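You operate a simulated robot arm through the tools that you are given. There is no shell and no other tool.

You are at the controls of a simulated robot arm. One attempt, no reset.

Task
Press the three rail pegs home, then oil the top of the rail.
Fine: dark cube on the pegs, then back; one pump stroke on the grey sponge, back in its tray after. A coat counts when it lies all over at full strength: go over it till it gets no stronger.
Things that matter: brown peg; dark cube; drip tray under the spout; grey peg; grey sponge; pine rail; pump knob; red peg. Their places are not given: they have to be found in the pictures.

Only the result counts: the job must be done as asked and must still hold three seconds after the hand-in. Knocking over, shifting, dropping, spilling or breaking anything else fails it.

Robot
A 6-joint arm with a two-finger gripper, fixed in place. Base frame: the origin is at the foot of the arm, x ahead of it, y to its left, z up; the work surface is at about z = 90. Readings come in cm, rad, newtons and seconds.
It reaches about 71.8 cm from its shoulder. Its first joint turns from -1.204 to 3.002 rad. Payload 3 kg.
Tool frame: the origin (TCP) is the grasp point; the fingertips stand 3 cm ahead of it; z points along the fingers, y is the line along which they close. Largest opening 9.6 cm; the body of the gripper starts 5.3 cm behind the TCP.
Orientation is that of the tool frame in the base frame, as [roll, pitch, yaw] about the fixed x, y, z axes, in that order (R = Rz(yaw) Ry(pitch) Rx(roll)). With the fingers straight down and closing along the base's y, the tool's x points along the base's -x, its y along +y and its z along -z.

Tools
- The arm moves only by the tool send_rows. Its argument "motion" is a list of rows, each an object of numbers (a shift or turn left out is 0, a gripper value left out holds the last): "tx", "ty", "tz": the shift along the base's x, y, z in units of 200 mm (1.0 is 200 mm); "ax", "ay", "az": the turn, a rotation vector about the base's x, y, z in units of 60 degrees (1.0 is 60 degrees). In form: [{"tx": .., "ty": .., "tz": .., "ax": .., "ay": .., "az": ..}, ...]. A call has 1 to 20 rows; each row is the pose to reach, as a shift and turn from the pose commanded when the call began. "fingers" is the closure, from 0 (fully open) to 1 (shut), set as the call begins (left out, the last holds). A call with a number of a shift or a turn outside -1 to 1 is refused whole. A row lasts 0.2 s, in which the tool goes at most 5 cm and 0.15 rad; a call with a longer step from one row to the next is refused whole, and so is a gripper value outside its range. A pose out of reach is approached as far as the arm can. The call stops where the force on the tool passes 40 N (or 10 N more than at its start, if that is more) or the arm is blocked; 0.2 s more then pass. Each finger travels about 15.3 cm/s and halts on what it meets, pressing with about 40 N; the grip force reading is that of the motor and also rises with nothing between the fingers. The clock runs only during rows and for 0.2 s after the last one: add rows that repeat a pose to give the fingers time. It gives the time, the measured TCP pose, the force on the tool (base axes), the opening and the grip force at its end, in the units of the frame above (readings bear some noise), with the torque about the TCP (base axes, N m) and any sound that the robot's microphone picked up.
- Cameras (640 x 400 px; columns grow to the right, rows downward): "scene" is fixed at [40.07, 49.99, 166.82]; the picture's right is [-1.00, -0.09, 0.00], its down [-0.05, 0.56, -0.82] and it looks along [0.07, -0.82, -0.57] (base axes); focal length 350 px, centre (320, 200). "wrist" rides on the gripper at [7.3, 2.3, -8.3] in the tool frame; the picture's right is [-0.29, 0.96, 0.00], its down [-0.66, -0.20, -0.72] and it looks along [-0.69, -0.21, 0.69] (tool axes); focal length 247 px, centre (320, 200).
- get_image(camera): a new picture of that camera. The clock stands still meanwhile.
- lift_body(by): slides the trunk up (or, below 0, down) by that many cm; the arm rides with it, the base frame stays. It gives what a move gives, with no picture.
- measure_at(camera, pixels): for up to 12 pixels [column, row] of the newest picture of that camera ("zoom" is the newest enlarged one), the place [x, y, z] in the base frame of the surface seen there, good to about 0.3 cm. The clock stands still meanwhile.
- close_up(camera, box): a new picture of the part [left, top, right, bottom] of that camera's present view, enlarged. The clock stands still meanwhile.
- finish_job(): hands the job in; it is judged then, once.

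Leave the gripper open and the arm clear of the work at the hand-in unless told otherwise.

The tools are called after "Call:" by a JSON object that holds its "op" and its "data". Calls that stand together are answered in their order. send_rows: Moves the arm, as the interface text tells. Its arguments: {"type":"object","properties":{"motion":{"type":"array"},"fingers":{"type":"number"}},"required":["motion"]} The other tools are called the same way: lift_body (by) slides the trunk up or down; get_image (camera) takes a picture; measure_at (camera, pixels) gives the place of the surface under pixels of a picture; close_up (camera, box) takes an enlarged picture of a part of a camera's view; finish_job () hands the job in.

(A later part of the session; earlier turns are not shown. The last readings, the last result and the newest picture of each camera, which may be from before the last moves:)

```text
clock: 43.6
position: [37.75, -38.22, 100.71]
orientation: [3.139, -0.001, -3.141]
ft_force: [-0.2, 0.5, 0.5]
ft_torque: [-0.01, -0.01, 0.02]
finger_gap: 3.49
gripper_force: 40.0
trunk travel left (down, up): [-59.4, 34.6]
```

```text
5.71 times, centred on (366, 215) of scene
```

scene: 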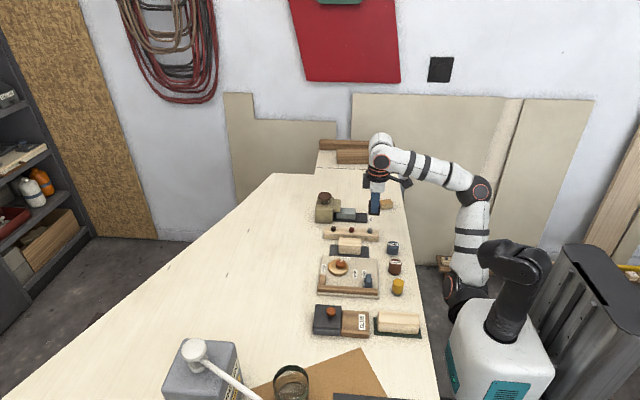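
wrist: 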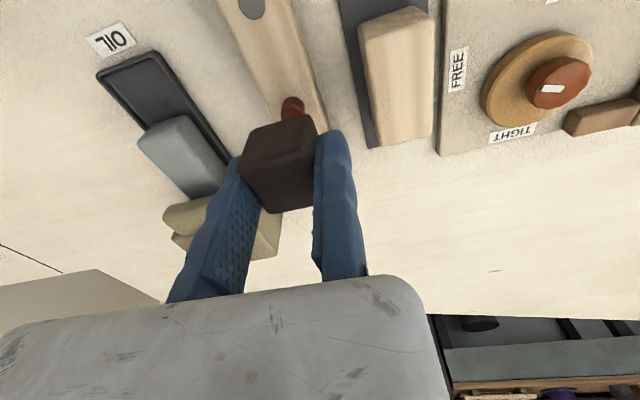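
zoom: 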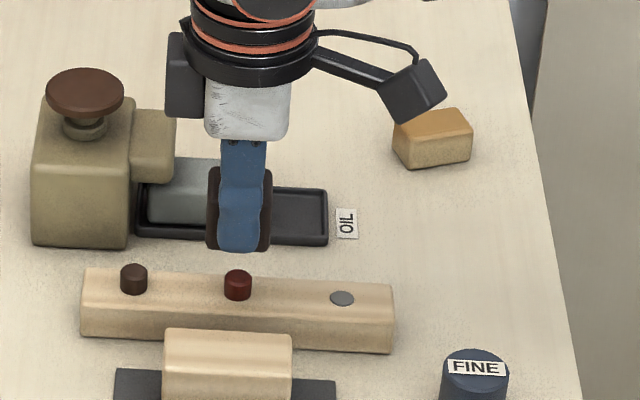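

The view matches the grey peg alignment. I'll descend and press the red peg slowly to TCP z≈96.4.

Call:
{"op": "send_rows", "data": {"motion": [{"tz": -0.05}, {"tz": -0.1}, {"tz": -0.12}, {"tz": -0.13}, {"tz": -0.14}, {"tz": -0.15}, {"tz": -0.16}, {"tz": -0.17}, {"tz": -0.18}, {"tz": -0.19}, {"tz": -0.2}, {"tz": -0.21}, {"tz": -0.217}, {"tz": -0.217}]}}

Call:
{"op": "get_image", "data": {"camera": "wrist"}}

```text
clock: 46.6
position: [37.7, -38.09, 96.46]
orientation: [-3.14, 0.0, 3.14]
ft_force: [1.5, 1.5, 3.2]
ft_torque: [-0.03, -0.07, 0.02]
finger_gap: 3.48
gripper_force: 40.0
trunk travel left (down, up): [-59.4, 34.6]
```

```text
taken
```

wrist: 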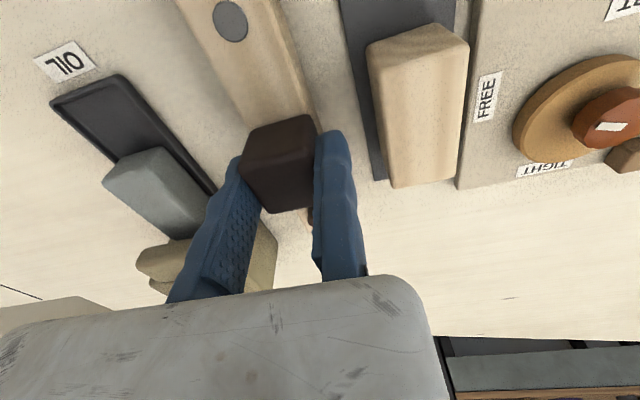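

Force is only 3 N, so I'll press a little further until it meets the rail.

Call:
{"op": "send_rows", "data": {"motion": [{"tz": -0.007}, {"tz": -0.014}, {"tz": -0.021}, {"tz": -0.021}]}}

Call:
{"op": "send_rows", "data": {"motion": [{"tz": 0.04}, {"tz": 0.1}, {"tz": 0.16}, {"tz": 0.2}, {"tz": 0.2}]}}

Call:
{"op": "close_up", "data": {"camera": "scene", "box": [310, 180, 422, 250]}}

Call:
{"op": "get_image", "data": {"camera": "wrist"}}

```text
clock: 47.6
position: [37.65, -38.24, 96.26]
orientation: [-3.139, 0.004, 3.14]
ft_force: [7.2, -7.4, 29.8]
ft_torque: [-0.69, -0.2, 0.12]
finger_gap: 3.51
gripper_force: 39.6
trunk travel left (down, up): [-59.4, 34.6]
```

```text
clock: 48.8
position: [37.71, -38.12, 99.94]
orientation: [3.139, 0.0, 3.139]
ft_force: [-0.7, 0.4, -0.4]
ft_torque: [0.0, 0.05, 0.02]
finger_gap: 3.49
gripper_force: 39.8
trunk travel left (down, up): [-59.4, 34.6]
```

```text
5.71 times, centred on (366, 215) of scene
```

zoom: 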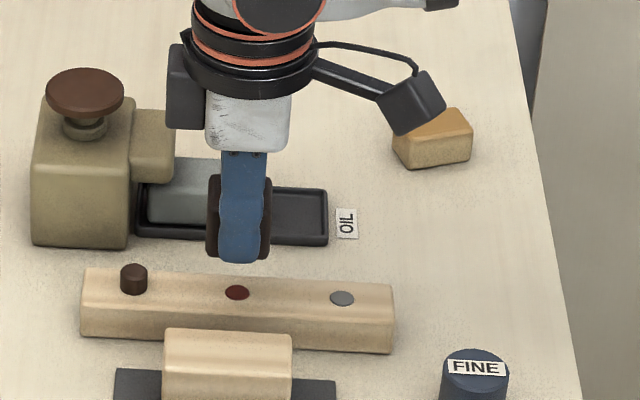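

```text
taken
```

wrist: 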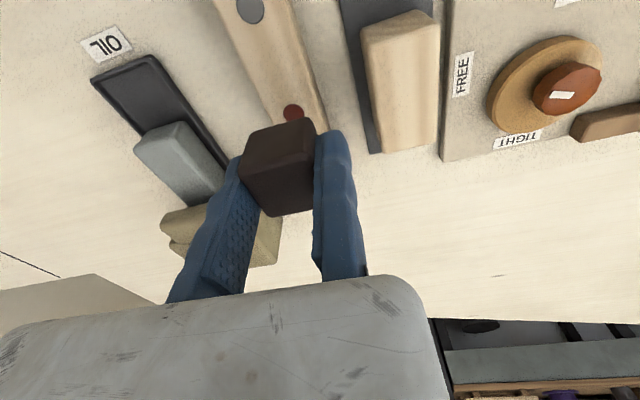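

The red peg is flush. For the brown peg I'll raise the trunk 6 cm, bring the hand down, and shift x by +6.

Call:
{"op": "lift_body", "data": {"by": 6}}

Call:
{"op": "send_rows", "data": {"motion": [{"tz": -0.08}, {"tz": -0.16}, {"tz": -0.24}, {"tz": -0.28}, {"tz": -0.28, "tx": 0.05}, {"tz": -0.28, "tx": 0.1}, {"tz": -0.28, "tx": 0.15}, {"tz": -0.28, "tx": 0.2}, {"tz": -0.28, "tx": 0.25}, {"tz": -0.28, "tx": 0.3}, {"tz": -0.28, "tx": 0.3}]}}

Call:
{"op": "get_image", "data": {"camera": "wrist"}}

Call:
{"op": "close_up", "data": {"camera": "scene", "box": [310, 180, 422, 250]}}

```text
clock: 49.8
position: [37.58, -38.26, 106.05]
orientation: [3.14, 0.001, 3.14]
ft_force: [1.0, 0.5, -0.8]
ft_torque: [0.05, 0.02, 0.0]
finger_gap: 3.49
gripper_force: 40.1
trunk travel left (down, up): [-65.4, 28.6]
```

```text
clock: 52.2
position: [43.08, -38.57, 100.26]
orientation: [3.141, 0.003, 3.141]
ft_force: [0.4, 0.0, 0.0]
ft_torque: [0.02, -0.02, -0.02]
finger_gap: 3.48
gripper_force: 40.0
out of reach, approached as far as the arm can: row 10, 11
trunk travel left (down, up): [-65.4, 28.6]
```

```text
taken
```

wrist: 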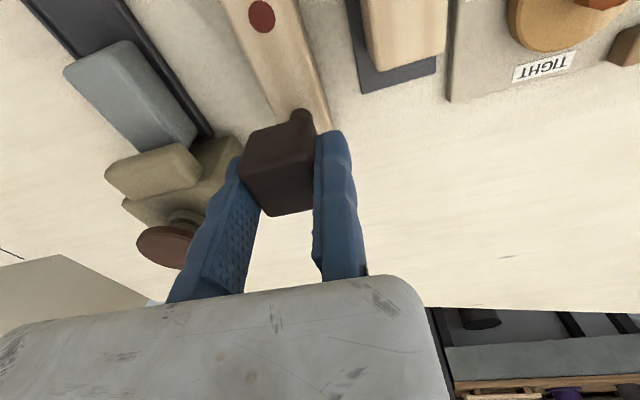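

```text
5.71 times, centred on (366, 215) of scene
```

zoom: 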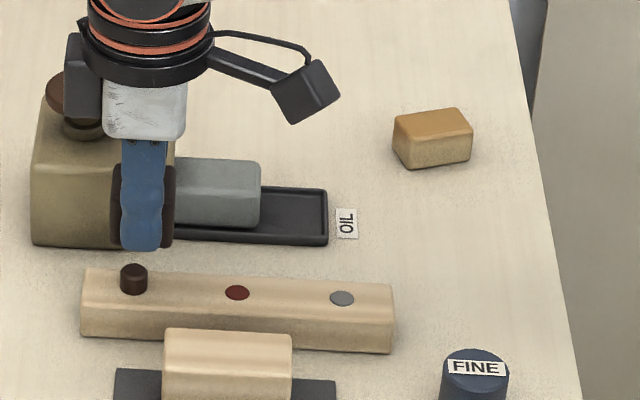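

Limit again at x 43.1. I'll raise the trunk 6 more, bring the hand back down, and finish aligning (x 43.7, y -38.15).

Call:
{"op": "lift_body", "data": {"by": 6}}

Call:
{"op": "send_rows", "data": {"motion": [{"tz": -0.08}, {"tz": -0.16}, {"tz": -0.24}, {"tz": -0.28}, {"tz": -0.28, "tx": 0.015, "ty": 0.01}, {"tz": -0.28, "tx": 0.031, "ty": 0.02}, {"tz": -0.28, "tx": 0.031, "ty": 0.02}]}}

Call:
{"op": "get_image", "data": {"camera": "wrist"}}

```text
clock: 53.2
position: [42.99, -38.58, 106.1]
orientation: [3.141, 0.001, 3.141]
ft_force: [0.5, -0.1, 0.1]
ft_torque: [0.03, 0.02, 0.0]
finger_gap: 3.5
gripper_force: 39.6
trunk travel left (down, up): [-71.4, 22.6]
```

```text
clock: 54.8
position: [43.77, -38.13, 100.6]
orientation: [-3.141, 0.001, 3.14]
ft_force: [0.1, -0.1, -0.3]
ft_torque: [0.0, 0.03, -0.02]
finger_gap: 3.46
gripper_force: 39.8
trunk travel left (down, up): [-71.4, 22.6]
```

```text
taken
```

wrist: 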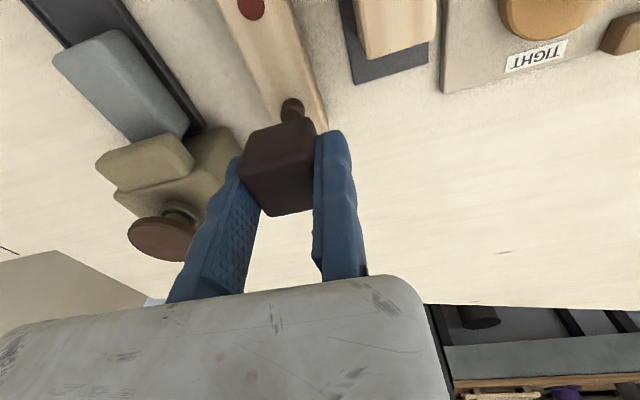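

Aligned over the brown peg. I'll press down slowly.

Call:
{"op": "send_rows", "data": {"motion": [{"tz": -0.05}, {"tz": -0.1}, {"tz": -0.12}, {"tz": -0.13}, {"tz": -0.14}, {"tz": -0.15}, {"tz": -0.16}, {"tz": -0.17}, {"tz": -0.18}, {"tz": -0.19}, {"tz": -0.2}, {"tz": -0.21}, {"tz": -0.217}, {"tz": -0.223}, {"tz": -0.228}, {"tz": -0.228}]}}

Call:
{"op": "get_image", "data": {"camera": "wrist"}}

```text
clock: 58.2
position: [43.54, -38.03, 96.16]
orientation: [-3.138, 0.008, -3.141]
ft_force: [4.3, -4.7, 20.7]
ft_torque: [-0.46, 0.03, 0.08]
finger_gap: 3.45
gripper_force: 39.6
trunk travel left (down, up): [-71.4, 22.6]
```

```text
taken
```

wrist: 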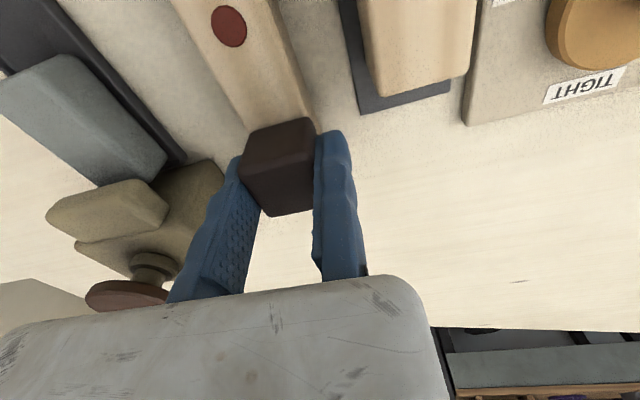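

The force is about 21 N and the cube appears down on the rail. I'll press 0.15 cm more to be sure, then raise and look.

Call:
{"op": "send_rows", "data": {"motion": [{"tz": -0.006}, {"tz": -0.01}, {"tz": -0.01}]}}

Call:
{"op": "send_rows", "data": {"motion": [{"tz": 0.04}, {"tz": 0.1}, {"tz": 0.16}, {"tz": 0.22}, {"tz": 0.22}]}}

Call:
{"op": "close_up", "data": {"camera": "scene", "box": [310, 180, 422, 250]}}

Call:
{"op": "get_image", "data": {"camera": "wrist"}}

```text
clock: 59.0
position: [43.41, -38.08, 95.95]
orientation: [-3.141, 0.006, 3.141]
ft_force: [6.8, -7.5, 29.9]
ft_torque: [-0.74, -0.16, 0.17]
finger_gap: 3.5
gripper_force: 40.3
trunk travel left (down, up): [-71.4, 22.6]
```

```text
clock: 60.2
position: [43.64, -38.15, 100.22]
orientation: [3.14, -0.001, 3.141]
ft_force: [0.2, 0.2, 0.2]
ft_torque: [0.04, 0.0, 0.01]
finger_gap: 3.46
gripper_force: 40.3
trunk travel left (down, up): [-71.4, 22.6]
```

```text
5.71 times, centred on (366, 215) of scene
```

zoom: 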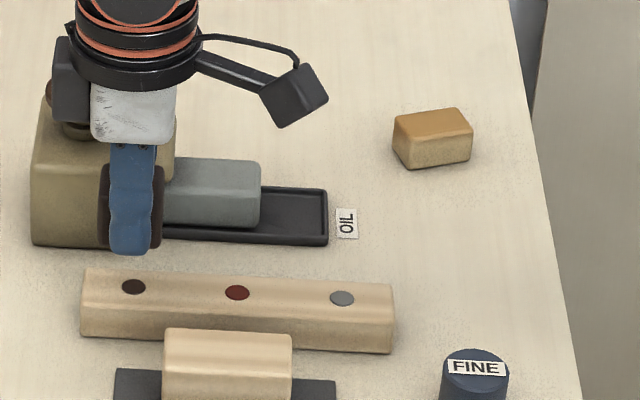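

```text
taken
```

wrist: 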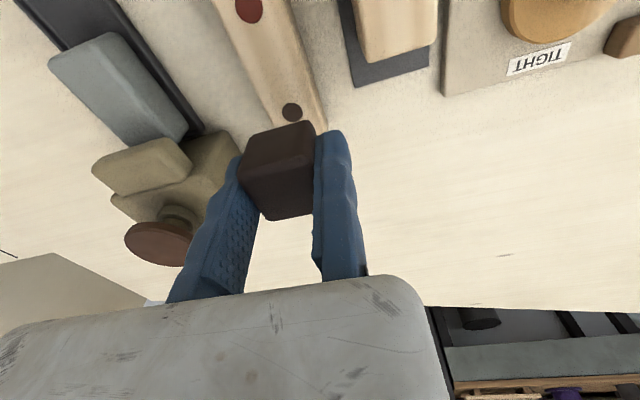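

All three pegs are flush. Now the cube goes back. I'll first move to x≈37.7 while raising 8 cm.

Call:
{"op": "send_rows", "data": {"motion": [{"tx": -0.04, "tz": 0.05}, {"tx": -0.08, "tz": 0.1}, {"tx": -0.12, "tz": 0.15}, {"tx": -0.16, "tz": 0.2}, {"tx": -0.2, "tz": 0.25}, {"tx": -0.24, "tz": 0.3}, {"tx": -0.28, "tz": 0.35}, {"tx": -0.3, "tz": 0.4}, {"tx": -0.3, "tz": 0.5}, {"tx": -0.3, "tz": 0.6}, {"tx": -0.3, "tz": 0.6}]}}

Call:
{"op": "lift_body", "data": {"by": -10}}

```text
clock: 62.6
position: [37.74, -38.08, 112.2]
orientation: [3.139, 0.002, 3.14]
ft_force: [-1.0, 0.3, -1.4]
ft_torque: [0.03, -0.01, 0.02]
finger_gap: 3.47
gripper_force: 40.4
trunk travel left (down, up): [-71.4, 22.6]
```

```text
clock: 63.9
position: [37.75, -38.03, 102.12]
orientation: [3.138, 0.002, 3.141]
ft_force: [0.5, -0.6, -0.5]
ft_torque: [-0.01, -0.03, -0.02]
finger_gap: 3.5
gripper_force: 39.7
trunk travel left (down, up): [-61.4, 32.6]
```

Next I'll go to x≈31 while raising 8 cm, then trunk down 8.

Call:
{"op": "send_rows", "data": {"motion": [{"tx": -0.04, "tz": 0.06}, {"tx": -0.08, "tz": 0.12}, {"tx": -0.12, "tz": 0.18}, {"tx": -0.16, "tz": 0.23}, {"tx": -0.2, "tz": 0.28}, {"tx": -0.24, "tz": 0.32}, {"tx": -0.28, "tz": 0.36}, {"tx": -0.32, "tz": 0.4}, {"tx": -0.335, "tz": 0.45}, {"tx": -0.335, "tz": 0.45}]}}

Call:
{"op": "lift_body", "data": {"by": -10}}

```text
clock: 66.1
position: [31.01, -38.04, 111.33]
orientation: [3.14, 0.001, 3.139]
ft_force: [1.2, -0.1, -0.6]
ft_torque: [0.0, -0.01, 0.03]
finger_gap: 3.45
gripper_force: 40.3
trunk travel left (down, up): [-61.4, 32.6]
```

```text
clock: 67.5
position: [30.97, -38.13, 101.2]
orientation: [3.141, 0.001, 3.139]
ft_force: [0.4, -0.3, -0.3]
ft_torque: [0.03, 0.01, 0.03]
finger_gap: 3.49
gripper_force: 40.0
trunk travel left (down, up): [-51.4, 42.6]
```

Now I'll go over the cube's place: x 24.55, y -39.7, z 105.5. Then the trunk goes down 9.

Call:
{"op": "send_rows", "data": {"motion": [{"tx": -0.04, "ty": -0.01, "tz": 0.03}, {"tx": -0.08, "ty": -0.02, "tz": 0.06}, {"tx": -0.12, "ty": -0.03, "tz": 0.09}, {"tx": -0.16, "ty": -0.04, "tz": 0.12}, {"tx": -0.2, "ty": -0.05, "tz": 0.15}, {"tx": -0.24, "ty": -0.06, "tz": 0.18}, {"tx": -0.28, "ty": -0.07, "tz": 0.2}, {"tx": -0.321, "ty": -0.0785, "tz": 0.215}, {"tx": -0.321, "ty": -0.0785, "tz": 0.215}]}}

Call:
{"op": "lift_body", "data": {"by": -9}}

Call:
{"op": "get_image", "data": {"camera": "wrist"}}

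```text
clock: 69.5
position: [24.47, -39.66, 105.67]
orientation: [3.139, 0.002, 3.139]
ft_force: [-0.3, 0.5, -0.5]
ft_torque: [-0.01, -0.03, -0.01]
finger_gap: 3.48
gripper_force: 39.9
trunk travel left (down, up): [-51.4, 42.6]
```

```text
clock: 70.7
position: [24.49, -39.65, 96.72]
orientation: [3.139, 0.001, 3.141]
ft_force: [0.3, -0.6, -0.5]
ft_torque: [0.01, -0.03, -0.01]
finger_gap: 3.47
gripper_force: 39.6
trunk travel left (down, up): [-42.4, 51.6]
```

```text
taken
```

wrist: 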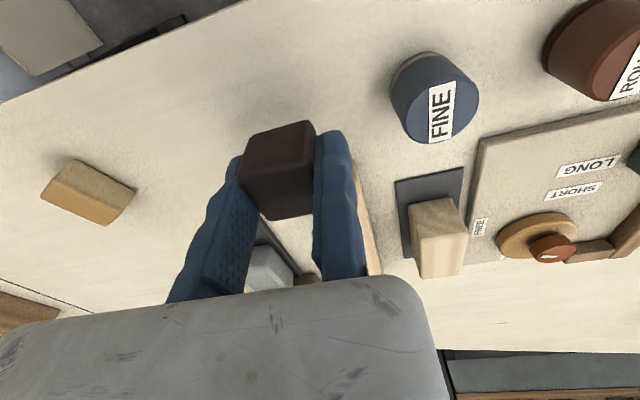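

I measure the cube in the grip to check its position and height.

Call:
{"op": "measure_at", "data": {"camera": "wrist", "pixels": [[280, 180], [255, 175], [305, 170], [270, 205], [305, 200], [260, 140], [300, 128], [246, 165], [312, 150]]}}

```text
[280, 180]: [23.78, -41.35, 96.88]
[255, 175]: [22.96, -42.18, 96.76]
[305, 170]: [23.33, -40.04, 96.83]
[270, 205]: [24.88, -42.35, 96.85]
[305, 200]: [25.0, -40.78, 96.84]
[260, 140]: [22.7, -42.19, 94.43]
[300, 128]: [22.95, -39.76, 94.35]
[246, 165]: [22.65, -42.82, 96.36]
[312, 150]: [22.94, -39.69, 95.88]
```

The cube is at its old spot in x and y, with its bottom at 93.35. I'll lower the trunk 2 cm, then lower the hand gently until touchdown.

Call:
{"op": "lift_body", "data": {"by": -2}}

Call:
{"op": "send_rows", "data": {"motion": [{"tz": -0.02}, {"tz": -0.04}, {"tz": -0.05}, {"tz": -0.056}, {"tz": -0.062}, {"tz": -0.062}]}}

```text
clock: 71.4
position: [24.51, -39.66, 94.54]
orientation: [3.14, 0.002, 3.14]
ft_force: [0.1, 0.5, -0.4]
ft_torque: [0.03, 0.01, 0.01]
finger_gap: 3.5
gripper_force: 40.0
trunk travel left (down, up): [-40.4, 53.6]
```

```text
clock: 72.8
position: [24.4, -39.62, 93.44]
orientation: [3.14, 0.002, 3.141]
ft_force: [0.0, 0.5, -1.5]
ft_torque: [0.01, 0.01, 0.0]
finger_gap: 3.49
gripper_force: 40.0
trunk travel left (down, up): [-40.4, 53.6]
```

No contact yet; I'll go down in 0.1 cm steps for another 0.3 cm.

Call:
{"op": "send_rows", "data": {"motion": [{"tz": -0.004}, {"tz": -0.008}, {"tz": -0.008}]}}

Call:
{"op": "get_image", "data": {"camera": "wrist"}}

Call:
{"op": "close_up", "data": {"camera": "scene", "box": [350, 190, 430, 250]}}

```text
clock: 73.6
position: [24.44, -39.7, 93.4]
orientation: [-3.141, 0.004, 3.14]
ft_force: [3.8, -4.8, 15.3]
ft_torque: [-0.38, -0.13, 0.05]
finger_gap: 3.48
gripper_force: 39.9
trunk travel left (down, up): [-40.4, 53.6]
```

```text
taken
```

wrist: 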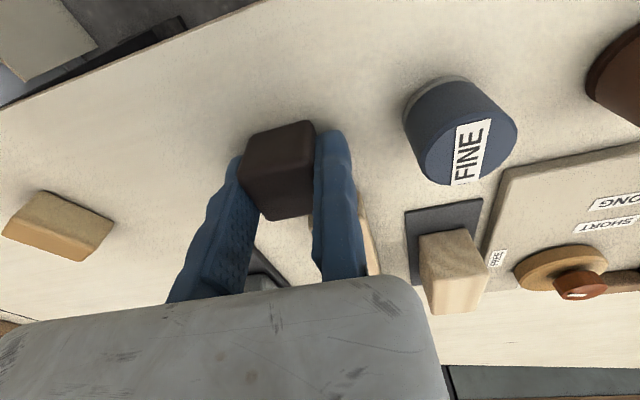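

```text
6.67 times, centred on (390, 220) of scene
```

zoom: 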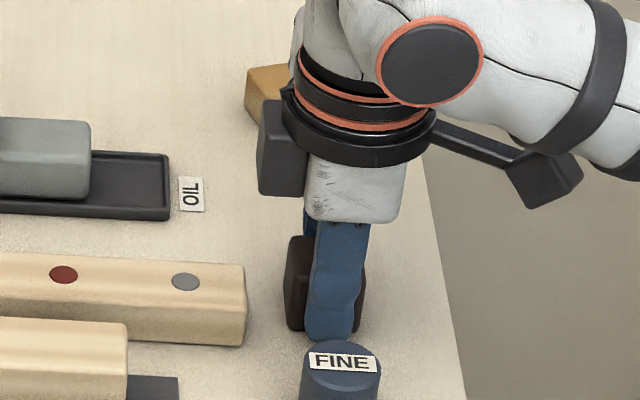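

Contact with 15 N. I'll open to about 5.6 cm, step the fixed finger 0.3 cm away in +y, then rise.

Call:
{"op": "send_rows", "data": {"motion": [{"tx": 0}, {"tx": 0}, {"tx": 0}], "fingers": 0.42}}

Call:
{"op": "send_rows", "data": {"motion": [{"ty": 0.01}, {"ty": 0.018}, {"ty": 0.018, "tz": 0.04}, {"ty": 0.018, "tz": 0.08}, {"ty": 0.018, "tz": 0.14}, {"ty": 0.018, "tz": 0.2}, {"ty": 0.018, "tz": 0.26}, {"ty": 0.018, "tz": 0.26}]}}

Call:
{"op": "get_image", "data": {"camera": "wrist"}}

```text
clock: 74.4
position: [24.47, -39.67, 93.3]
orientation: [3.14, 0.002, -3.141]
ft_force: [0.2, -0.2, 0.2]
ft_torque: [0.0, -0.02, 0.02]
finger_gap: 5.54
gripper_force: 0.1
trunk travel left (down, up): [-40.4, 53.6]
```

```text
clock: 76.2
position: [24.19, -39.44, 98.12]
orientation: [3.141, 0.001, 3.14]
ft_force: [-0.2, 1.0, 1.3]
ft_torque: [0.02, -0.01, -0.01]
finger_gap: 5.57
gripper_force: 0.1
out of reach, approached as far as the arm can: row 7, 8
trunk travel left (down, up): [-40.4, 53.6]
```

```text
taken
```

wrist: 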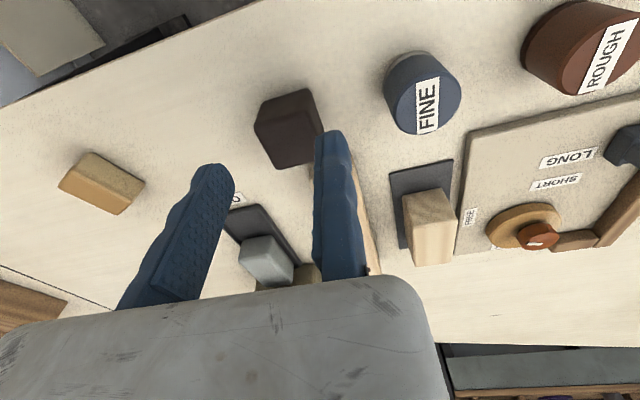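

I measure the cube to confirm it's back.

Call:
{"op": "measure_at", "data": {"camera": "wrist", "pixels": [[262, 112], [290, 102], [280, 158], [305, 145], [290, 130], [312, 98], [320, 128]]}}

Call:
{"op": "close_up", "data": {"camera": "scene", "box": [310, 185, 406, 245]}}

```text
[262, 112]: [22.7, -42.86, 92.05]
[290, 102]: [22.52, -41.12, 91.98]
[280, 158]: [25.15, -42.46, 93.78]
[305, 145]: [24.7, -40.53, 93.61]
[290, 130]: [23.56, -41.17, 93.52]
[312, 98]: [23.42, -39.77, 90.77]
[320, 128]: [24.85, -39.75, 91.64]
```

```text
6.67 times, centred on (358, 215) of scene
```

zoom: 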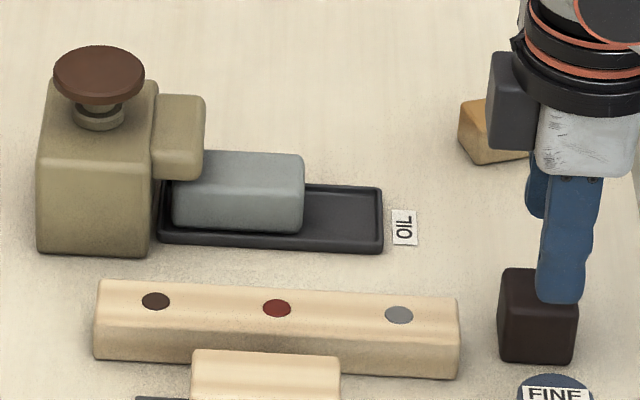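

The cube is back exactly and all three pegs are flush. Now the pump. I'll raise the trunk in stages and travel toward larger x, fingers closed.

Call:
{"op": "lift_body", "data": {"by": 11}}

Call:
{"op": "send_rows", "data": {"motion": [{"tx": 0.04, "tz": -0.05}, {"tx": 0.08, "tz": -0.1}, {"tx": 0.12, "tz": -0.15}, {"tx": 0.16, "tz": -0.2}, {"tx": 0.2, "tz": -0.25}, {"tx": 0.25, "tz": -0.3}, {"tx": 0.3, "tz": -0.33}, {"tx": 0.34, "tz": -0.35}, {"tx": 0.34, "tz": -0.35}], "fingers": 1}}

Call:
{"op": "lift_body", "data": {"by": 10}}

```text
clock: 77.6
position: [24.27, -39.46, 109.06]
orientation: [3.14, 0.002, 3.14]
ft_force: [0.9, 1.0, 0.0]
ft_torque: [0.03, -0.01, 0.0]
finger_gap: 5.54
gripper_force: 0.1
trunk travel left (down, up): [-51.4, 42.6]
```

```text
clock: 79.6
position: [30.99, -39.34, 102.09]
orientation: [3.14, 0.002, 3.141]
ft_force: [0.7, 0.5, -0.4]
ft_torque: [0.03, 0.02, 0.03]
finger_gap: 0.0
gripper_force: 32.7
trunk travel left (down, up): [-51.4, 42.6]
```

```text
clock: 80.9
position: [30.99, -39.41, 112.06]
orientation: [3.141, 0.002, 3.141]
ft_force: [-0.4, -0.2, 1.1]
ft_torque: [-0.03, 0.01, 0.01]
finger_gap: 0.0
gripper_force: 33.2
trunk travel left (down, up): [-61.4, 32.6]
```

Next I'll go to x 38 while descending to z 105, then raise the trunk 10 again.

Call:
{"op": "send_rows", "data": {"motion": [{"tx": 0.04, "tz": -0.05}, {"tx": 0.08, "tz": -0.1}, {"tx": 0.12, "tz": -0.15}, {"tx": 0.16, "tz": -0.2}, {"tx": 0.2, "tz": -0.25}, {"tx": 0.25, "tz": -0.3}, {"tx": 0.3, "tz": -0.34}, {"tx": 0.35, "tz": -0.35}, {"tx": 0.35, "tz": -0.35}]}}

Call:
{"op": "lift_body", "data": {"by": 12}}

Call:
{"op": "send_rows", "data": {"motion": [{"tx": 0.04, "tz": -0.05}, {"tx": 0.08, "tz": -0.1}, {"tx": 0.12, "tz": -0.15}, {"tx": 0.16, "tz": -0.2}, {"tx": 0.2, "tz": -0.25}, {"tx": 0.25, "tz": -0.3}, {"tx": 0.3, "tz": -0.34}, {"tx": 0.3, "tz": -0.35}, {"tx": 0.3, "tz": -0.35}]}}

```text
clock: 82.9
position: [37.99, -39.65, 105.16]
orientation: [3.139, 0.002, 3.139]
ft_force: [0.3, -0.1, -0.7]
ft_torque: [-0.03, -0.05, -0.01]
finger_gap: 0.02
gripper_force: 33.5
trunk travel left (down, up): [-61.4, 32.6]
```

```text
clock: 84.4
position: [38.0, -39.5, 117.06]
orientation: [3.139, 0.003, 3.141]
ft_force: [0.3, 0.4, -0.3]
ft_torque: [0.01, 0.02, 0.01]
finger_gap: 0.0
gripper_force: 33.2
trunk travel left (down, up): [-73.4, 20.6]
```

```text
clock: 86.4
position: [43.3, -39.97, 110.13]
orientation: [3.14, 0.003, 3.139]
ft_force: [-0.1, -0.5, 0.7]
ft_torque: [-0.02, -0.02, -0.03]
finger_gap: 0.0
gripper_force: 32.9
out of reach, approached as far as the arm can: row 7, 8, 9
trunk travel left (down, up): [-73.4, 20.6]
```

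I'm at (43.3, -40, 110). I'll go down to z 107 (fingertips 104, above the knob at 99.8) and move toward the knob at (47.2, -50.3).

Call:
{"op": "send_rows", "data": {"motion": [{"tz": -0.05}, {"tz": -0.1}, {"tz": -0.15}, {"tz": -0.15, "ty": -0.08, "tx": 0.03}, {"tz": -0.15, "ty": -0.16, "tx": 0.06}, {"tz": -0.15, "ty": -0.24, "tx": 0.1}, {"tz": -0.15, "ty": -0.32, "tx": 0.13}, {"tz": -0.15, "ty": -0.4, "tx": 0.16}, {"tz": -0.15, "ty": -0.48, "tx": 0.18}, {"tz": -0.15, "ty": -0.516, "tx": 0.195}, {"tz": -0.15, "ty": -0.516, "tx": 0.195}]}}

Call:
{"op": "get_image", "data": {"camera": "wrist"}}

Call:
{"op": "get_image", "data": {"camera": "scene"}}

```text
clock: 88.8
position: [47.02, -49.59, 106.85]
orientation: [3.14, 0.002, 3.141]
ft_force: [0.3, -0.2, 0.5]
ft_torque: [-0.03, -0.02, -0.05]
finger_gap: 0.0
gripper_force: 33.0
out of reach, approached as far as the arm can: row 10, 11
trunk travel left (down, up): [-73.4, 20.6]
```

```text
taken
```

wrist: 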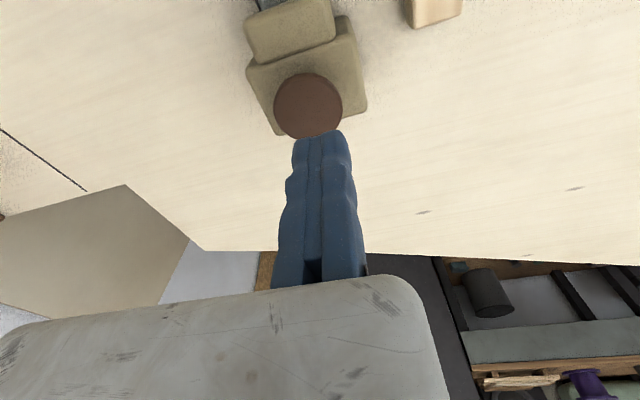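

```text
taken
```

scene: 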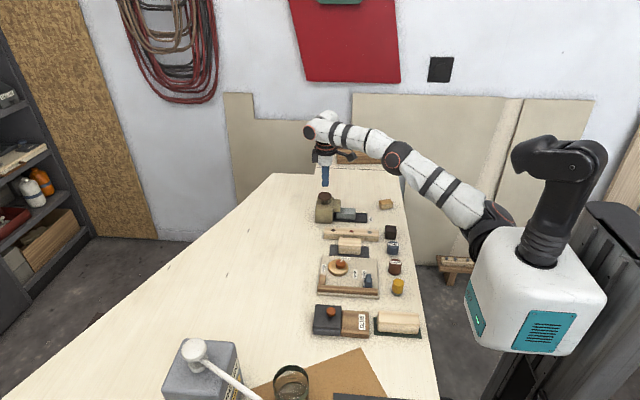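

Near the reach limit. I measure the knob and the closed fingertips.

Call:
{"op": "measure_at", "data": {"camera": "wrist", "pixels": [[308, 105], [280, 105], [338, 105], [308, 78], [308, 130], [305, 145], [335, 140], [320, 150], [295, 170], [348, 160]]}}

```text
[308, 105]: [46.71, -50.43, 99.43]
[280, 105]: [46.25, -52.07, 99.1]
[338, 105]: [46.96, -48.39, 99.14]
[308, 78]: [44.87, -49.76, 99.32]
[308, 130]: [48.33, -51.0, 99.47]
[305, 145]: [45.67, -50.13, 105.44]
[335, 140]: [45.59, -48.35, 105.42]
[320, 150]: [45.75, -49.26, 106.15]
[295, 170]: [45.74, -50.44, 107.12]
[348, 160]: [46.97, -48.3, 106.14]
```

Knob centre ≈(46.8, -50.25), top 99.4; the fingertips are centred at (46.8, -49.35). I'll go 2.5 cm down, then 0.9 in -y.

Call:
{"op": "send_rows", "data": {"motion": [{"tz": -0.05}, {"tz": -0.1}, {"tz": -0.125}, {"tz": -0.125, "ty": -0.02}, {"tz": -0.125, "ty": -0.045}, {"tz": -0.125, "ty": -0.045}]}}

Call:
{"op": "get_image", "data": {"camera": "wrist"}}

Call:
{"op": "close_up", "data": {"camera": "scene", "box": [290, 160, 402, 240]}}

```text
clock: 90.2
position: [46.76, -50.36, 104.48]
orientation: [3.141, 0.004, 3.141]
ft_force: [-0.2, 0.0, 0.5]
ft_torque: [0.0, -0.02, 0.0]
finger_gap: 0.0
gripper_force: 32.8
trunk travel left (down, up): [-73.4, 20.6]
```

```text
taken
```

wrist: 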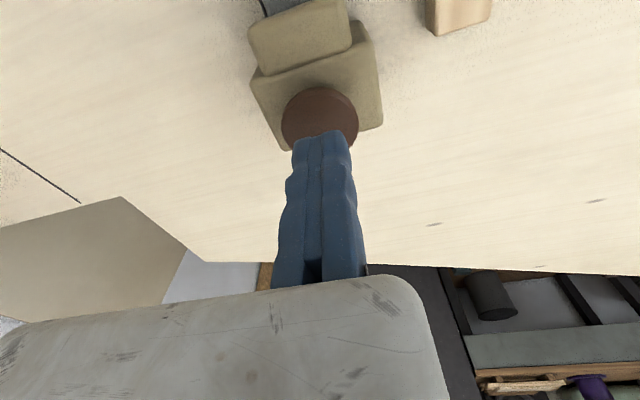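

```text
5.00 times, centred on (346, 200) of scene
```

zoom: 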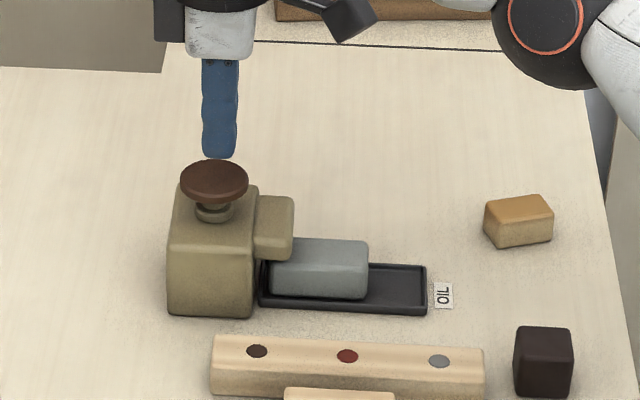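

Aligned over the knob. I'll press down slowly until it bottoms out, in one stroke.

Call:
{"op": "send_rows", "data": {"motion": [{"tz": -0.05}, {"tz": -0.09}, {"tz": -0.1}, {"tz": -0.11}, {"tz": -0.12}, {"tz": -0.13}, {"tz": -0.14}, {"tz": -0.15}, {"tz": -0.16}, {"tz": -0.17}, {"tz": -0.18}, {"tz": -0.19}, {"tz": -0.2}, {"tz": -0.21}, {"tz": -0.22}, {"tz": -0.23}]}}

Call:
{"op": "get_image", "data": {"camera": "wrist"}}

Call:
{"op": "close_up", "data": {"camera": "scene", "box": [290, 160, 402, 240]}}

```text
clock: 93.4
position: [46.79, -50.18, 100.78]
orientation: [-3.131, 0.016, 3.141]
ft_force: [-0.9, 0.0, 19.5]
ft_torque: [0.03, 0.22, -0.04]
finger_gap: 0.59
gripper_force: 33.0
trunk travel left (down, up): [-73.4, 20.6]
stopped in row 15: the force on the tool passed its limit at 41 N (the readings are from after the stop); the commanded pose is now the measured one
```

```text
taken
```

wrist: 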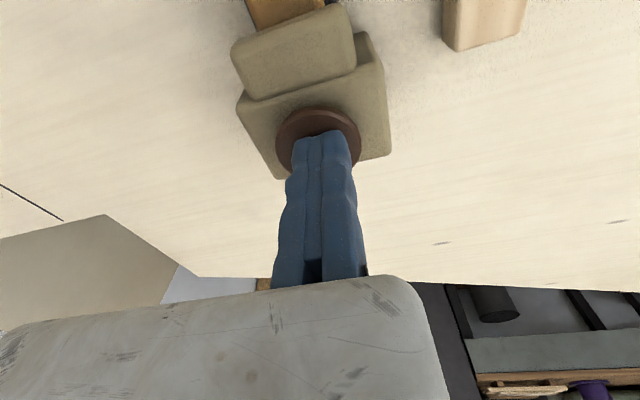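

```text
5.00 times, centred on (346, 200) of scene
```

zoom: 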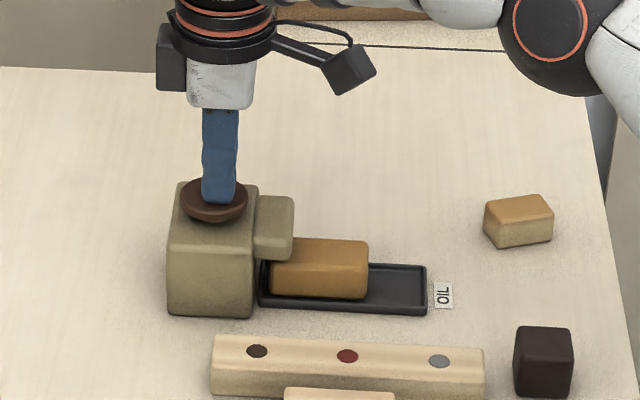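

The knob is fully down and the sponge turned oil-orange: the stroke is done. I'll raise the hand off the knob and level the tool.

Call:
{"op": "send_rows", "data": {"motion": [{"tz": 0.04, "ax": 0.01, "ay": 0.015}, {"tz": 0.1, "ax": 0.01, "ay": 0.015}, {"tz": 0.16, "ax": 0.01, "ay": 0.015}, {"tz": 0.22, "ax": 0.01, "ay": 0.015}, {"tz": 0.22, "ax": 0.01, "ay": 0.015}]}}

Call:
{"op": "close_up", "data": {"camera": "scene", "box": [290, 160, 402, 240]}}

```text
clock: 94.6
position: [46.61, -50.3, 104.79]
orientation: [3.138, -0.006, 3.141]
ft_force: [-0.1, 0.7, 0.7]
ft_torque: [0.01, -0.01, 0.01]
finger_gap: 0.02
gripper_force: 32.8
out of reach, approached as far as the arm can: row 4, 5
trunk travel left (down, up): [-73.4, 20.6]
```

```text
5.00 times, centred on (346, 200) of scene
```

zoom: 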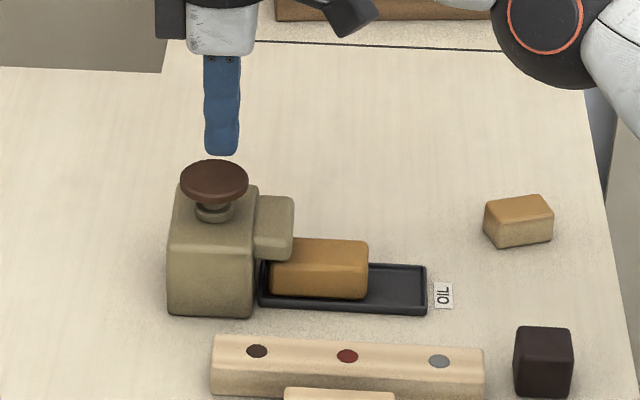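

The knob has returned and the sponge is loaded. Next I'll grip it by its free part (x≈37.7). I'll look closely at the gripper's dark side box and the spout to check clearance.

Call:
{"op": "close_up", "data": {"camera": "scene", "box": [295, 100, 375, 220]}}

```text
3.33 times, centred on (335, 160) of scene
```

zoom: 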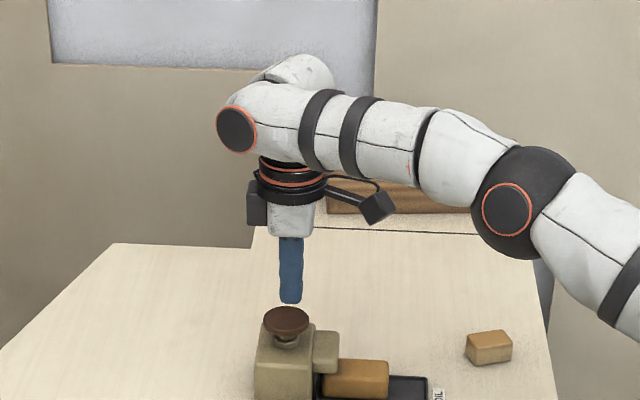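

Call:
{"op": "measure_at", "data": {"camera": "zoom", "pixels": [[255, 200], [255, 222], [268, 205], [272, 232], [310, 232], [290, 300], [280, 300], [300, 298], [290, 240], [325, 340], [320, 365], [375, 205]]}}

```text
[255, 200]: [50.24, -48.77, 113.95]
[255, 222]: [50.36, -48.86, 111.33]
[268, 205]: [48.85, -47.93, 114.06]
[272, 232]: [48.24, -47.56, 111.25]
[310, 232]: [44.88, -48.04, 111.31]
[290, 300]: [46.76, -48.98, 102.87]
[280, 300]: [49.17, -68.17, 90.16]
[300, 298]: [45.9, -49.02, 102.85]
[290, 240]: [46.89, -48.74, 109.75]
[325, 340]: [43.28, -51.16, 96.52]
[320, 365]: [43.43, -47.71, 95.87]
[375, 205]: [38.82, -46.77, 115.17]
```

The side box is 6.3 cm above the TCP, so it clears the spout. I'll move to above the sponge (37.7, -48.65, 105), opening to about 4.7 cm.

Call:
{"op": "send_rows", "data": {"motion": [{"tx": -0.05, "ty": 0.01}, {"tx": -0.1, "ty": 0.02}, {"tx": -0.15, "ty": 0.03}, {"tx": -0.2, "ty": 0.04}, {"tx": -0.25, "ty": 0.05}, {"tx": -0.3, "ty": 0.06}, {"tx": -0.35, "ty": 0.07}, {"tx": -0.4, "ty": 0.08}, {"tx": -0.445, "ty": 0.0825, "ax": -0.003, "ay": -0.006}, {"tx": -0.445, "ty": 0.0825, "ax": -0.003, "ay": -0.006}]}}

Call:
{"op": "lift_body", "data": {"by": -6}}

Call:
{"op": "send_rows", "data": {"motion": [{"tx": 0}, {"tx": 0}, {"tx": 0}], "fingers": 0.51}}

Call:
{"op": "get_image", "data": {"camera": "wrist"}}

```text
clock: 96.8
position: [37.71, -48.64, 104.81]
orientation: [3.14, -0.001, -3.14]
ft_force: [0.5, 1.0, 0.1]
ft_torque: [-0.02, 0.03, -0.01]
finger_gap: 0.03
gripper_force: 33.1
trunk travel left (down, up): [-73.4, 20.6]
```

```text
clock: 97.8
position: [37.67, -48.65, 98.78]
orientation: [3.14, 0.0, -3.141]
ft_force: [0.4, 0.9, 0.1]
ft_torque: [0.0, 0.02, -0.02]
finger_gap: 0.0
gripper_force: 32.6
trunk travel left (down, up): [-67.4, 26.6]
```

```text
clock: 98.6
position: [37.7, -48.58, 98.8]
orientation: [3.139, 0.001, -3.14]
ft_force: [0.2, 0.2, 0.5]
ft_torque: [0.01, -0.02, -0.01]
finger_gap: 4.7
gripper_force: 0.1
trunk travel left (down, up): [-67.4, 26.6]
```

```text
taken
```

wrist: 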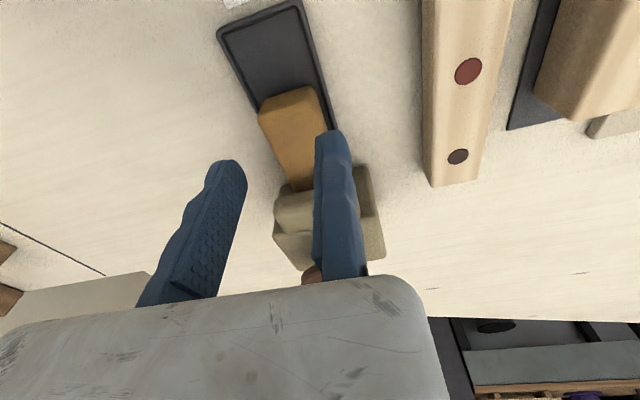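

I measure the sponge and tray near the fingers.

Call:
{"op": "measure_at", "data": {"camera": "wrist", "pixels": [[262, 112], [312, 92], [260, 125], [322, 115], [290, 180], [315, 145], [265, 98], [310, 88], [222, 35], [298, 5], [250, 110], [333, 120]]}}

Call:
{"op": "close_up", "data": {"camera": "wrist", "box": [200, 0, 392, 280]}}

```text
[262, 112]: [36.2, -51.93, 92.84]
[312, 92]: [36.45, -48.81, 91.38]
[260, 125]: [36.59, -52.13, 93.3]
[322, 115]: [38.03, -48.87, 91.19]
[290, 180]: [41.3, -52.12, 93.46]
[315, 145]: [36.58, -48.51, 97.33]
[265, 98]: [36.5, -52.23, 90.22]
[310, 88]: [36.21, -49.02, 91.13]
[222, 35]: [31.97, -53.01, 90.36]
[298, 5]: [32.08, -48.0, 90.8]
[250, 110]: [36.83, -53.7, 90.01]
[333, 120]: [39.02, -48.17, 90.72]
```

```text
1.43 times, centred on (296, 140) of wrist
```

zoom: 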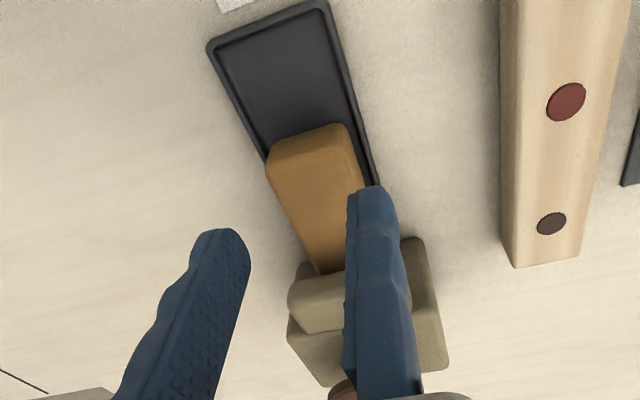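

The sponge spans y -52.1 to -48.8 and the fingers straddle it. Lowering the trunk 4 cm puts the fingertips at 91.8, above the tray rim at 91.

Call:
{"op": "lift_body", "data": {"by": -4}}

Call:
{"op": "send_rows", "data": {"motion": [{"tz": -0.01}, {"tz": -0.015, "ty": -0.01}, {"tz": -0.015, "ty": -0.01}]}}

Call:
{"op": "get_image", "data": {"camera": "wrist"}}

```text
clock: 99.5
position: [37.71, -48.58, 94.87]
orientation: [3.14, -0.002, -3.141]
ft_force: [-0.3, -0.9, 0.3]
ft_torque: [-0.02, 0.01, 0.0]
finger_gap: 4.69
gripper_force: 0.1
trunk travel left (down, up): [-63.4, 30.6]
```

```text
clock: 100.3
position: [37.62, -48.93, 94.56]
orientation: [3.14, 0.001, 3.141]
ft_force: [-1.2, -0.4, -0.2]
ft_torque: [0.02, 0.0, 0.04]
finger_gap: 4.7
gripper_force: 0.0
trunk travel left (down, up): [-63.4, 30.6]
```

```text
taken
```

wrist: 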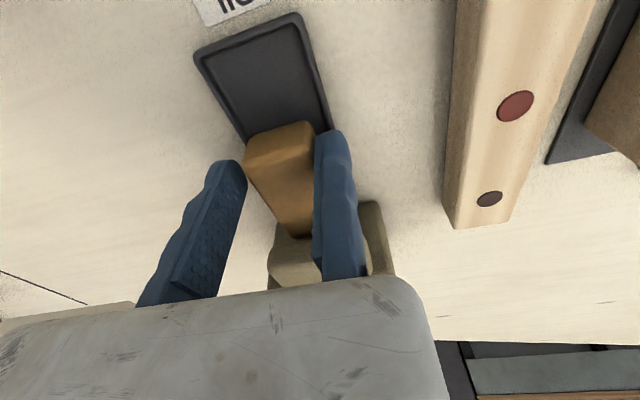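

The sponge is between the fingers, close to the fixed one. Closing now.

Call:
{"op": "send_rows", "data": {"motion": [{"tx": 0}, {"tx": 0}, {"tx": 0}, {"tx": 0}], "fingers": 1}}

Call:
{"op": "get_image", "data": {"camera": "wrist"}}

Call:
{"op": "close_up", "data": {"camera": "scene", "box": [310, 185, 406, 245]}}

```text
clock: 101.3
position: [37.64, -48.79, 94.53]
orientation: [3.14, 0.0, 3.14]
ft_force: [-0.3, 0.0, -0.3]
ft_torque: [0.0, -0.02, -0.03]
finger_gap: 3.66
gripper_force: 39.9
trunk travel left (down, up): [-63.4, 30.6]
```

```text
taken
```

wrist: 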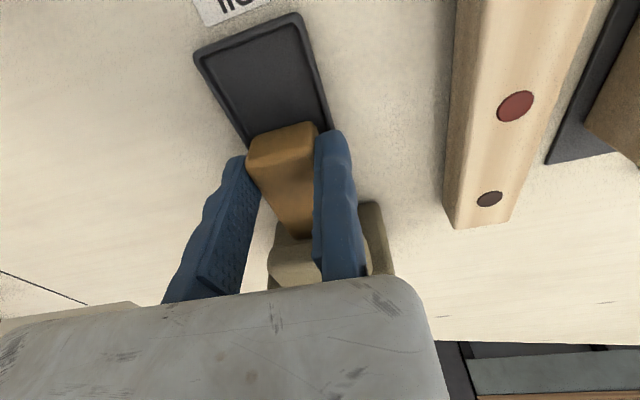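

```text
6.67 times, centred on (358, 215) of scene
```

zoom: 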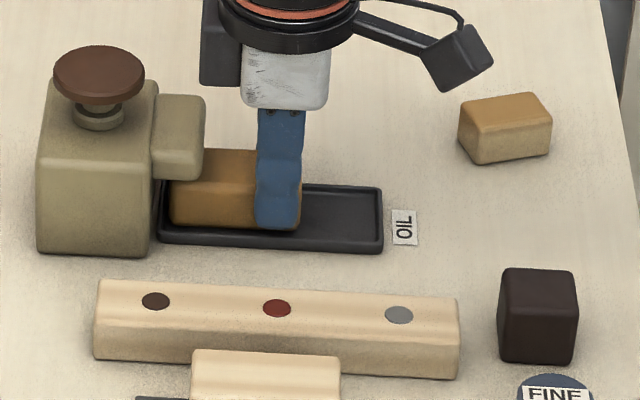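

Gripped at gap 3.66. To slide the sponge out from under the spout I need to move toward -x, which needs a lower trunk. So I'll release, raise the hand 7 cm, lower the trunk 7 cm, and re-grip.

Call:
{"op": "send_rows", "data": {"motion": [{"tx": 0}, {"tx": 0}, {"tx": 0}], "fingers": 0.5}}

Call:
{"op": "send_rows", "data": {"motion": [{"ty": 0.01}, {"ty": 0.01, "tz": 0.04}, {"ty": 0.01, "tz": 0.08}, {"ty": 0.01, "tz": 0.14}, {"ty": 0.01, "tz": 0.2}, {"ty": 0.01, "tz": 0.26}, {"ty": 0.01, "tz": 0.32}, {"ty": 0.01, "tz": 0.35}, {"ty": 0.01, "tz": 0.35}]}}

```text
clock: 102.1
position: [37.68, -48.88, 94.61]
orientation: [3.139, 0.0, -3.141]
ft_force: [-0.2, -0.5, -1.3]
ft_torque: [-0.02, 0.04, -0.02]
finger_gap: 4.81
gripper_force: 0.2
trunk travel left (down, up): [-63.4, 30.6]
```

```text
clock: 104.1
position: [37.74, -48.6, 101.62]
orientation: [3.139, -0.001, 3.141]
ft_force: [0.1, 0.2, -0.4]
ft_torque: [0.0, -0.01, -0.02]
finger_gap: 4.82
gripper_force: 0.1
trunk travel left (down, up): [-63.4, 30.6]
```

No flags. I'll test at this height that I can go 3 cm in -x, which the slide will need.

Call:
{"op": "send_rows", "data": {"motion": [{"tx": -0.05}, {"tx": -0.1}, {"tx": -0.15}, {"tx": -0.15}]}}

Call:
{"op": "get_image", "data": {"camera": "wrist"}}

```text
clock: 105.1
position: [34.71, -48.57, 101.46]
orientation: [-3.141, 0.0, -3.141]
ft_force: [0.6, -0.1, 0.4]
ft_torque: [-0.01, -0.02, -0.01]
finger_gap: 4.81
gripper_force: 0.1
trunk travel left (down, up): [-63.4, 30.6]
```

```text
taken
```

wrist: 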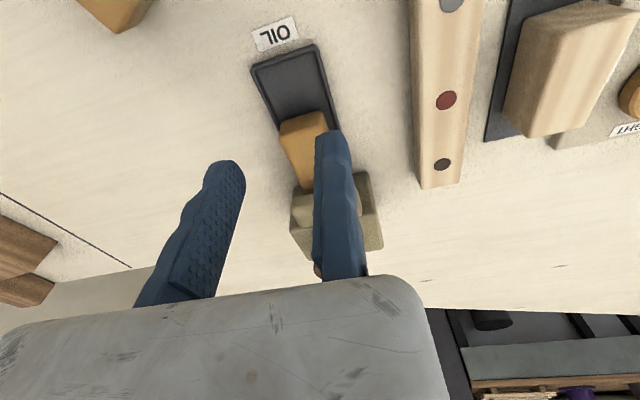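

Reachable. It's better to grip near the sponge's middle (x≈39.4) for even pressure, so I'll test that pose at this height.

Call:
{"op": "send_rows", "data": {"motion": [{"tx": 0.05}, {"tx": 0.1}, {"tx": 0.15}, {"tx": 0.2}, {"tx": 0.235}, {"tx": 0.235}]}}

Call:
{"op": "get_image", "data": {"camera": "wrist"}}

```text
clock: 106.5
position: [39.34, -48.49, 101.57]
orientation: [3.139, 0.0, -3.141]
ft_force: [0.0, -1.1, 0.6]
ft_torque: [0.01, -0.03, 0.01]
finger_gap: 4.8
gripper_force: 0.1
trunk travel left (down, up): [-63.4, 30.6]
```

```text
taken
```

wrist: 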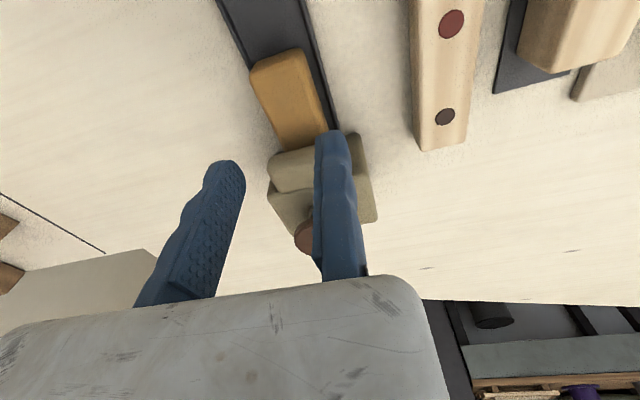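

Reachable. I'll lower the trunk 7 cm over the sponge, fix y, and check.

Call:
{"op": "lift_body", "data": {"by": -7}}

Call:
{"op": "send_rows", "data": {"motion": [{"ty": -0.01}, {"ty": -0.015}, {"ty": -0.015}]}}

Call:
{"op": "get_image", "data": {"camera": "wrist"}}

Call:
{"op": "close_up", "data": {"camera": "scene", "box": [310, 185, 406, 245]}}

```text
clock: 107.5
position: [39.42, -48.51, 94.5]
orientation: [3.14, 0.0, 3.141]
ft_force: [-0.6, 0.6, 1.3]
ft_torque: [-0.01, -0.01, -0.05]
finger_gap: 4.8
gripper_force: 0.1
trunk travel left (down, up): [-56.4, 37.6]
```

```text
clock: 108.3
position: [39.46, -48.66, 94.47]
orientation: [3.141, -0.002, -3.14]
ft_force: [-0.1, -0.7, -0.2]
ft_torque: [0.01, 0.04, 0.02]
finger_gap: 4.82
gripper_force: 0.1
trunk travel left (down, up): [-56.4, 37.6]
```

```text
taken
```

wrist: 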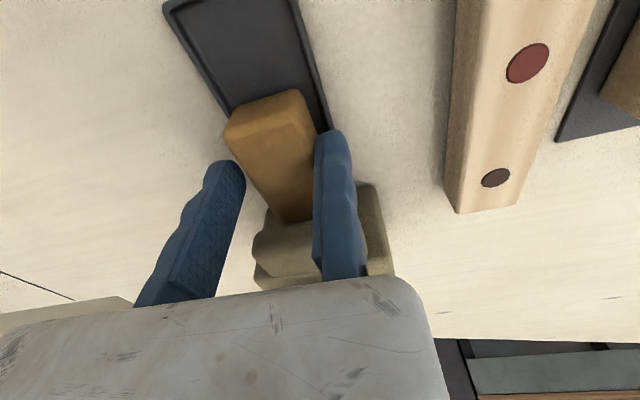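

```text
6.67 times, centred on (358, 215) of scene
```

zoom: 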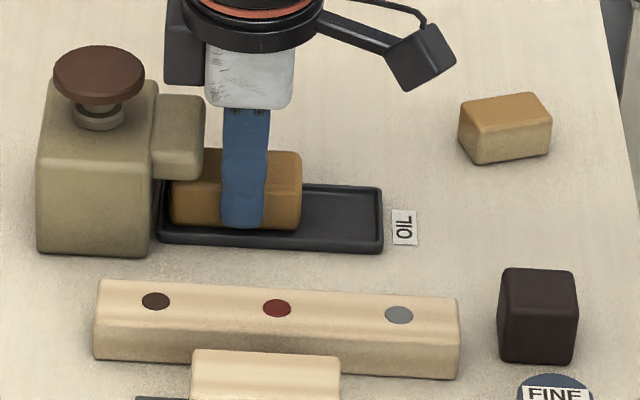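

Good, the fingers are at the sponge's middle. I'll close, lift 0.5 cm, slide 3 cm in -x out from under the spout, then lift 5 cm.

Call:
{"op": "send_rows", "data": {"motion": [{"tx": 0}, {"tx": 0}, {"tx": 0}, {"tx": 0}], "fingers": 1}}

Call:
{"op": "send_rows", "data": {"motion": [{"tz": 0.01}, {"tz": 0.02}, {"tz": 0.025}, {"tz": 0.025}]}}

Call:
{"op": "close_up", "data": {"camera": "scene", "box": [310, 185, 406, 245]}}

```text
clock: 109.3
position: [39.33, -48.8, 94.53]
orientation: [3.14, -0.001, -3.141]
ft_force: [-0.3, -0.5, 0.4]
ft_torque: [-0.05, -0.02, 0.01]
finger_gap: 3.66
gripper_force: 39.9
trunk travel left (down, up): [-56.4, 37.6]
```

```text
clock: 110.3
position: [39.39, -48.93, 94.96]
orientation: [3.14, 0.0, -3.142]
ft_force: [-0.3, -1.0, -0.8]
ft_torque: [-0.03, 0.0, 0.01]
finger_gap: 3.67
gripper_force: 39.7
trunk travel left (down, up): [-56.4, 37.6]
```

```text
6.67 times, centred on (358, 215) of scene
```

zoom: 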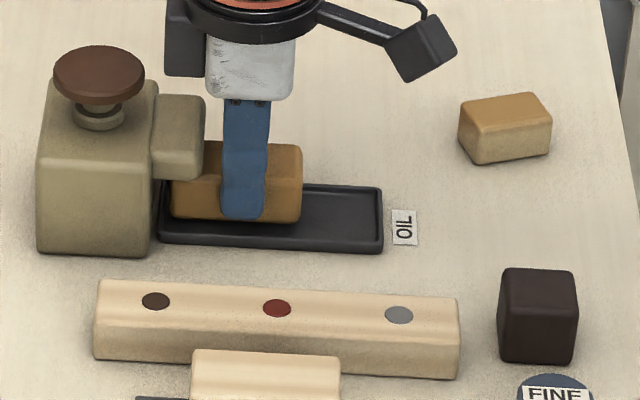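

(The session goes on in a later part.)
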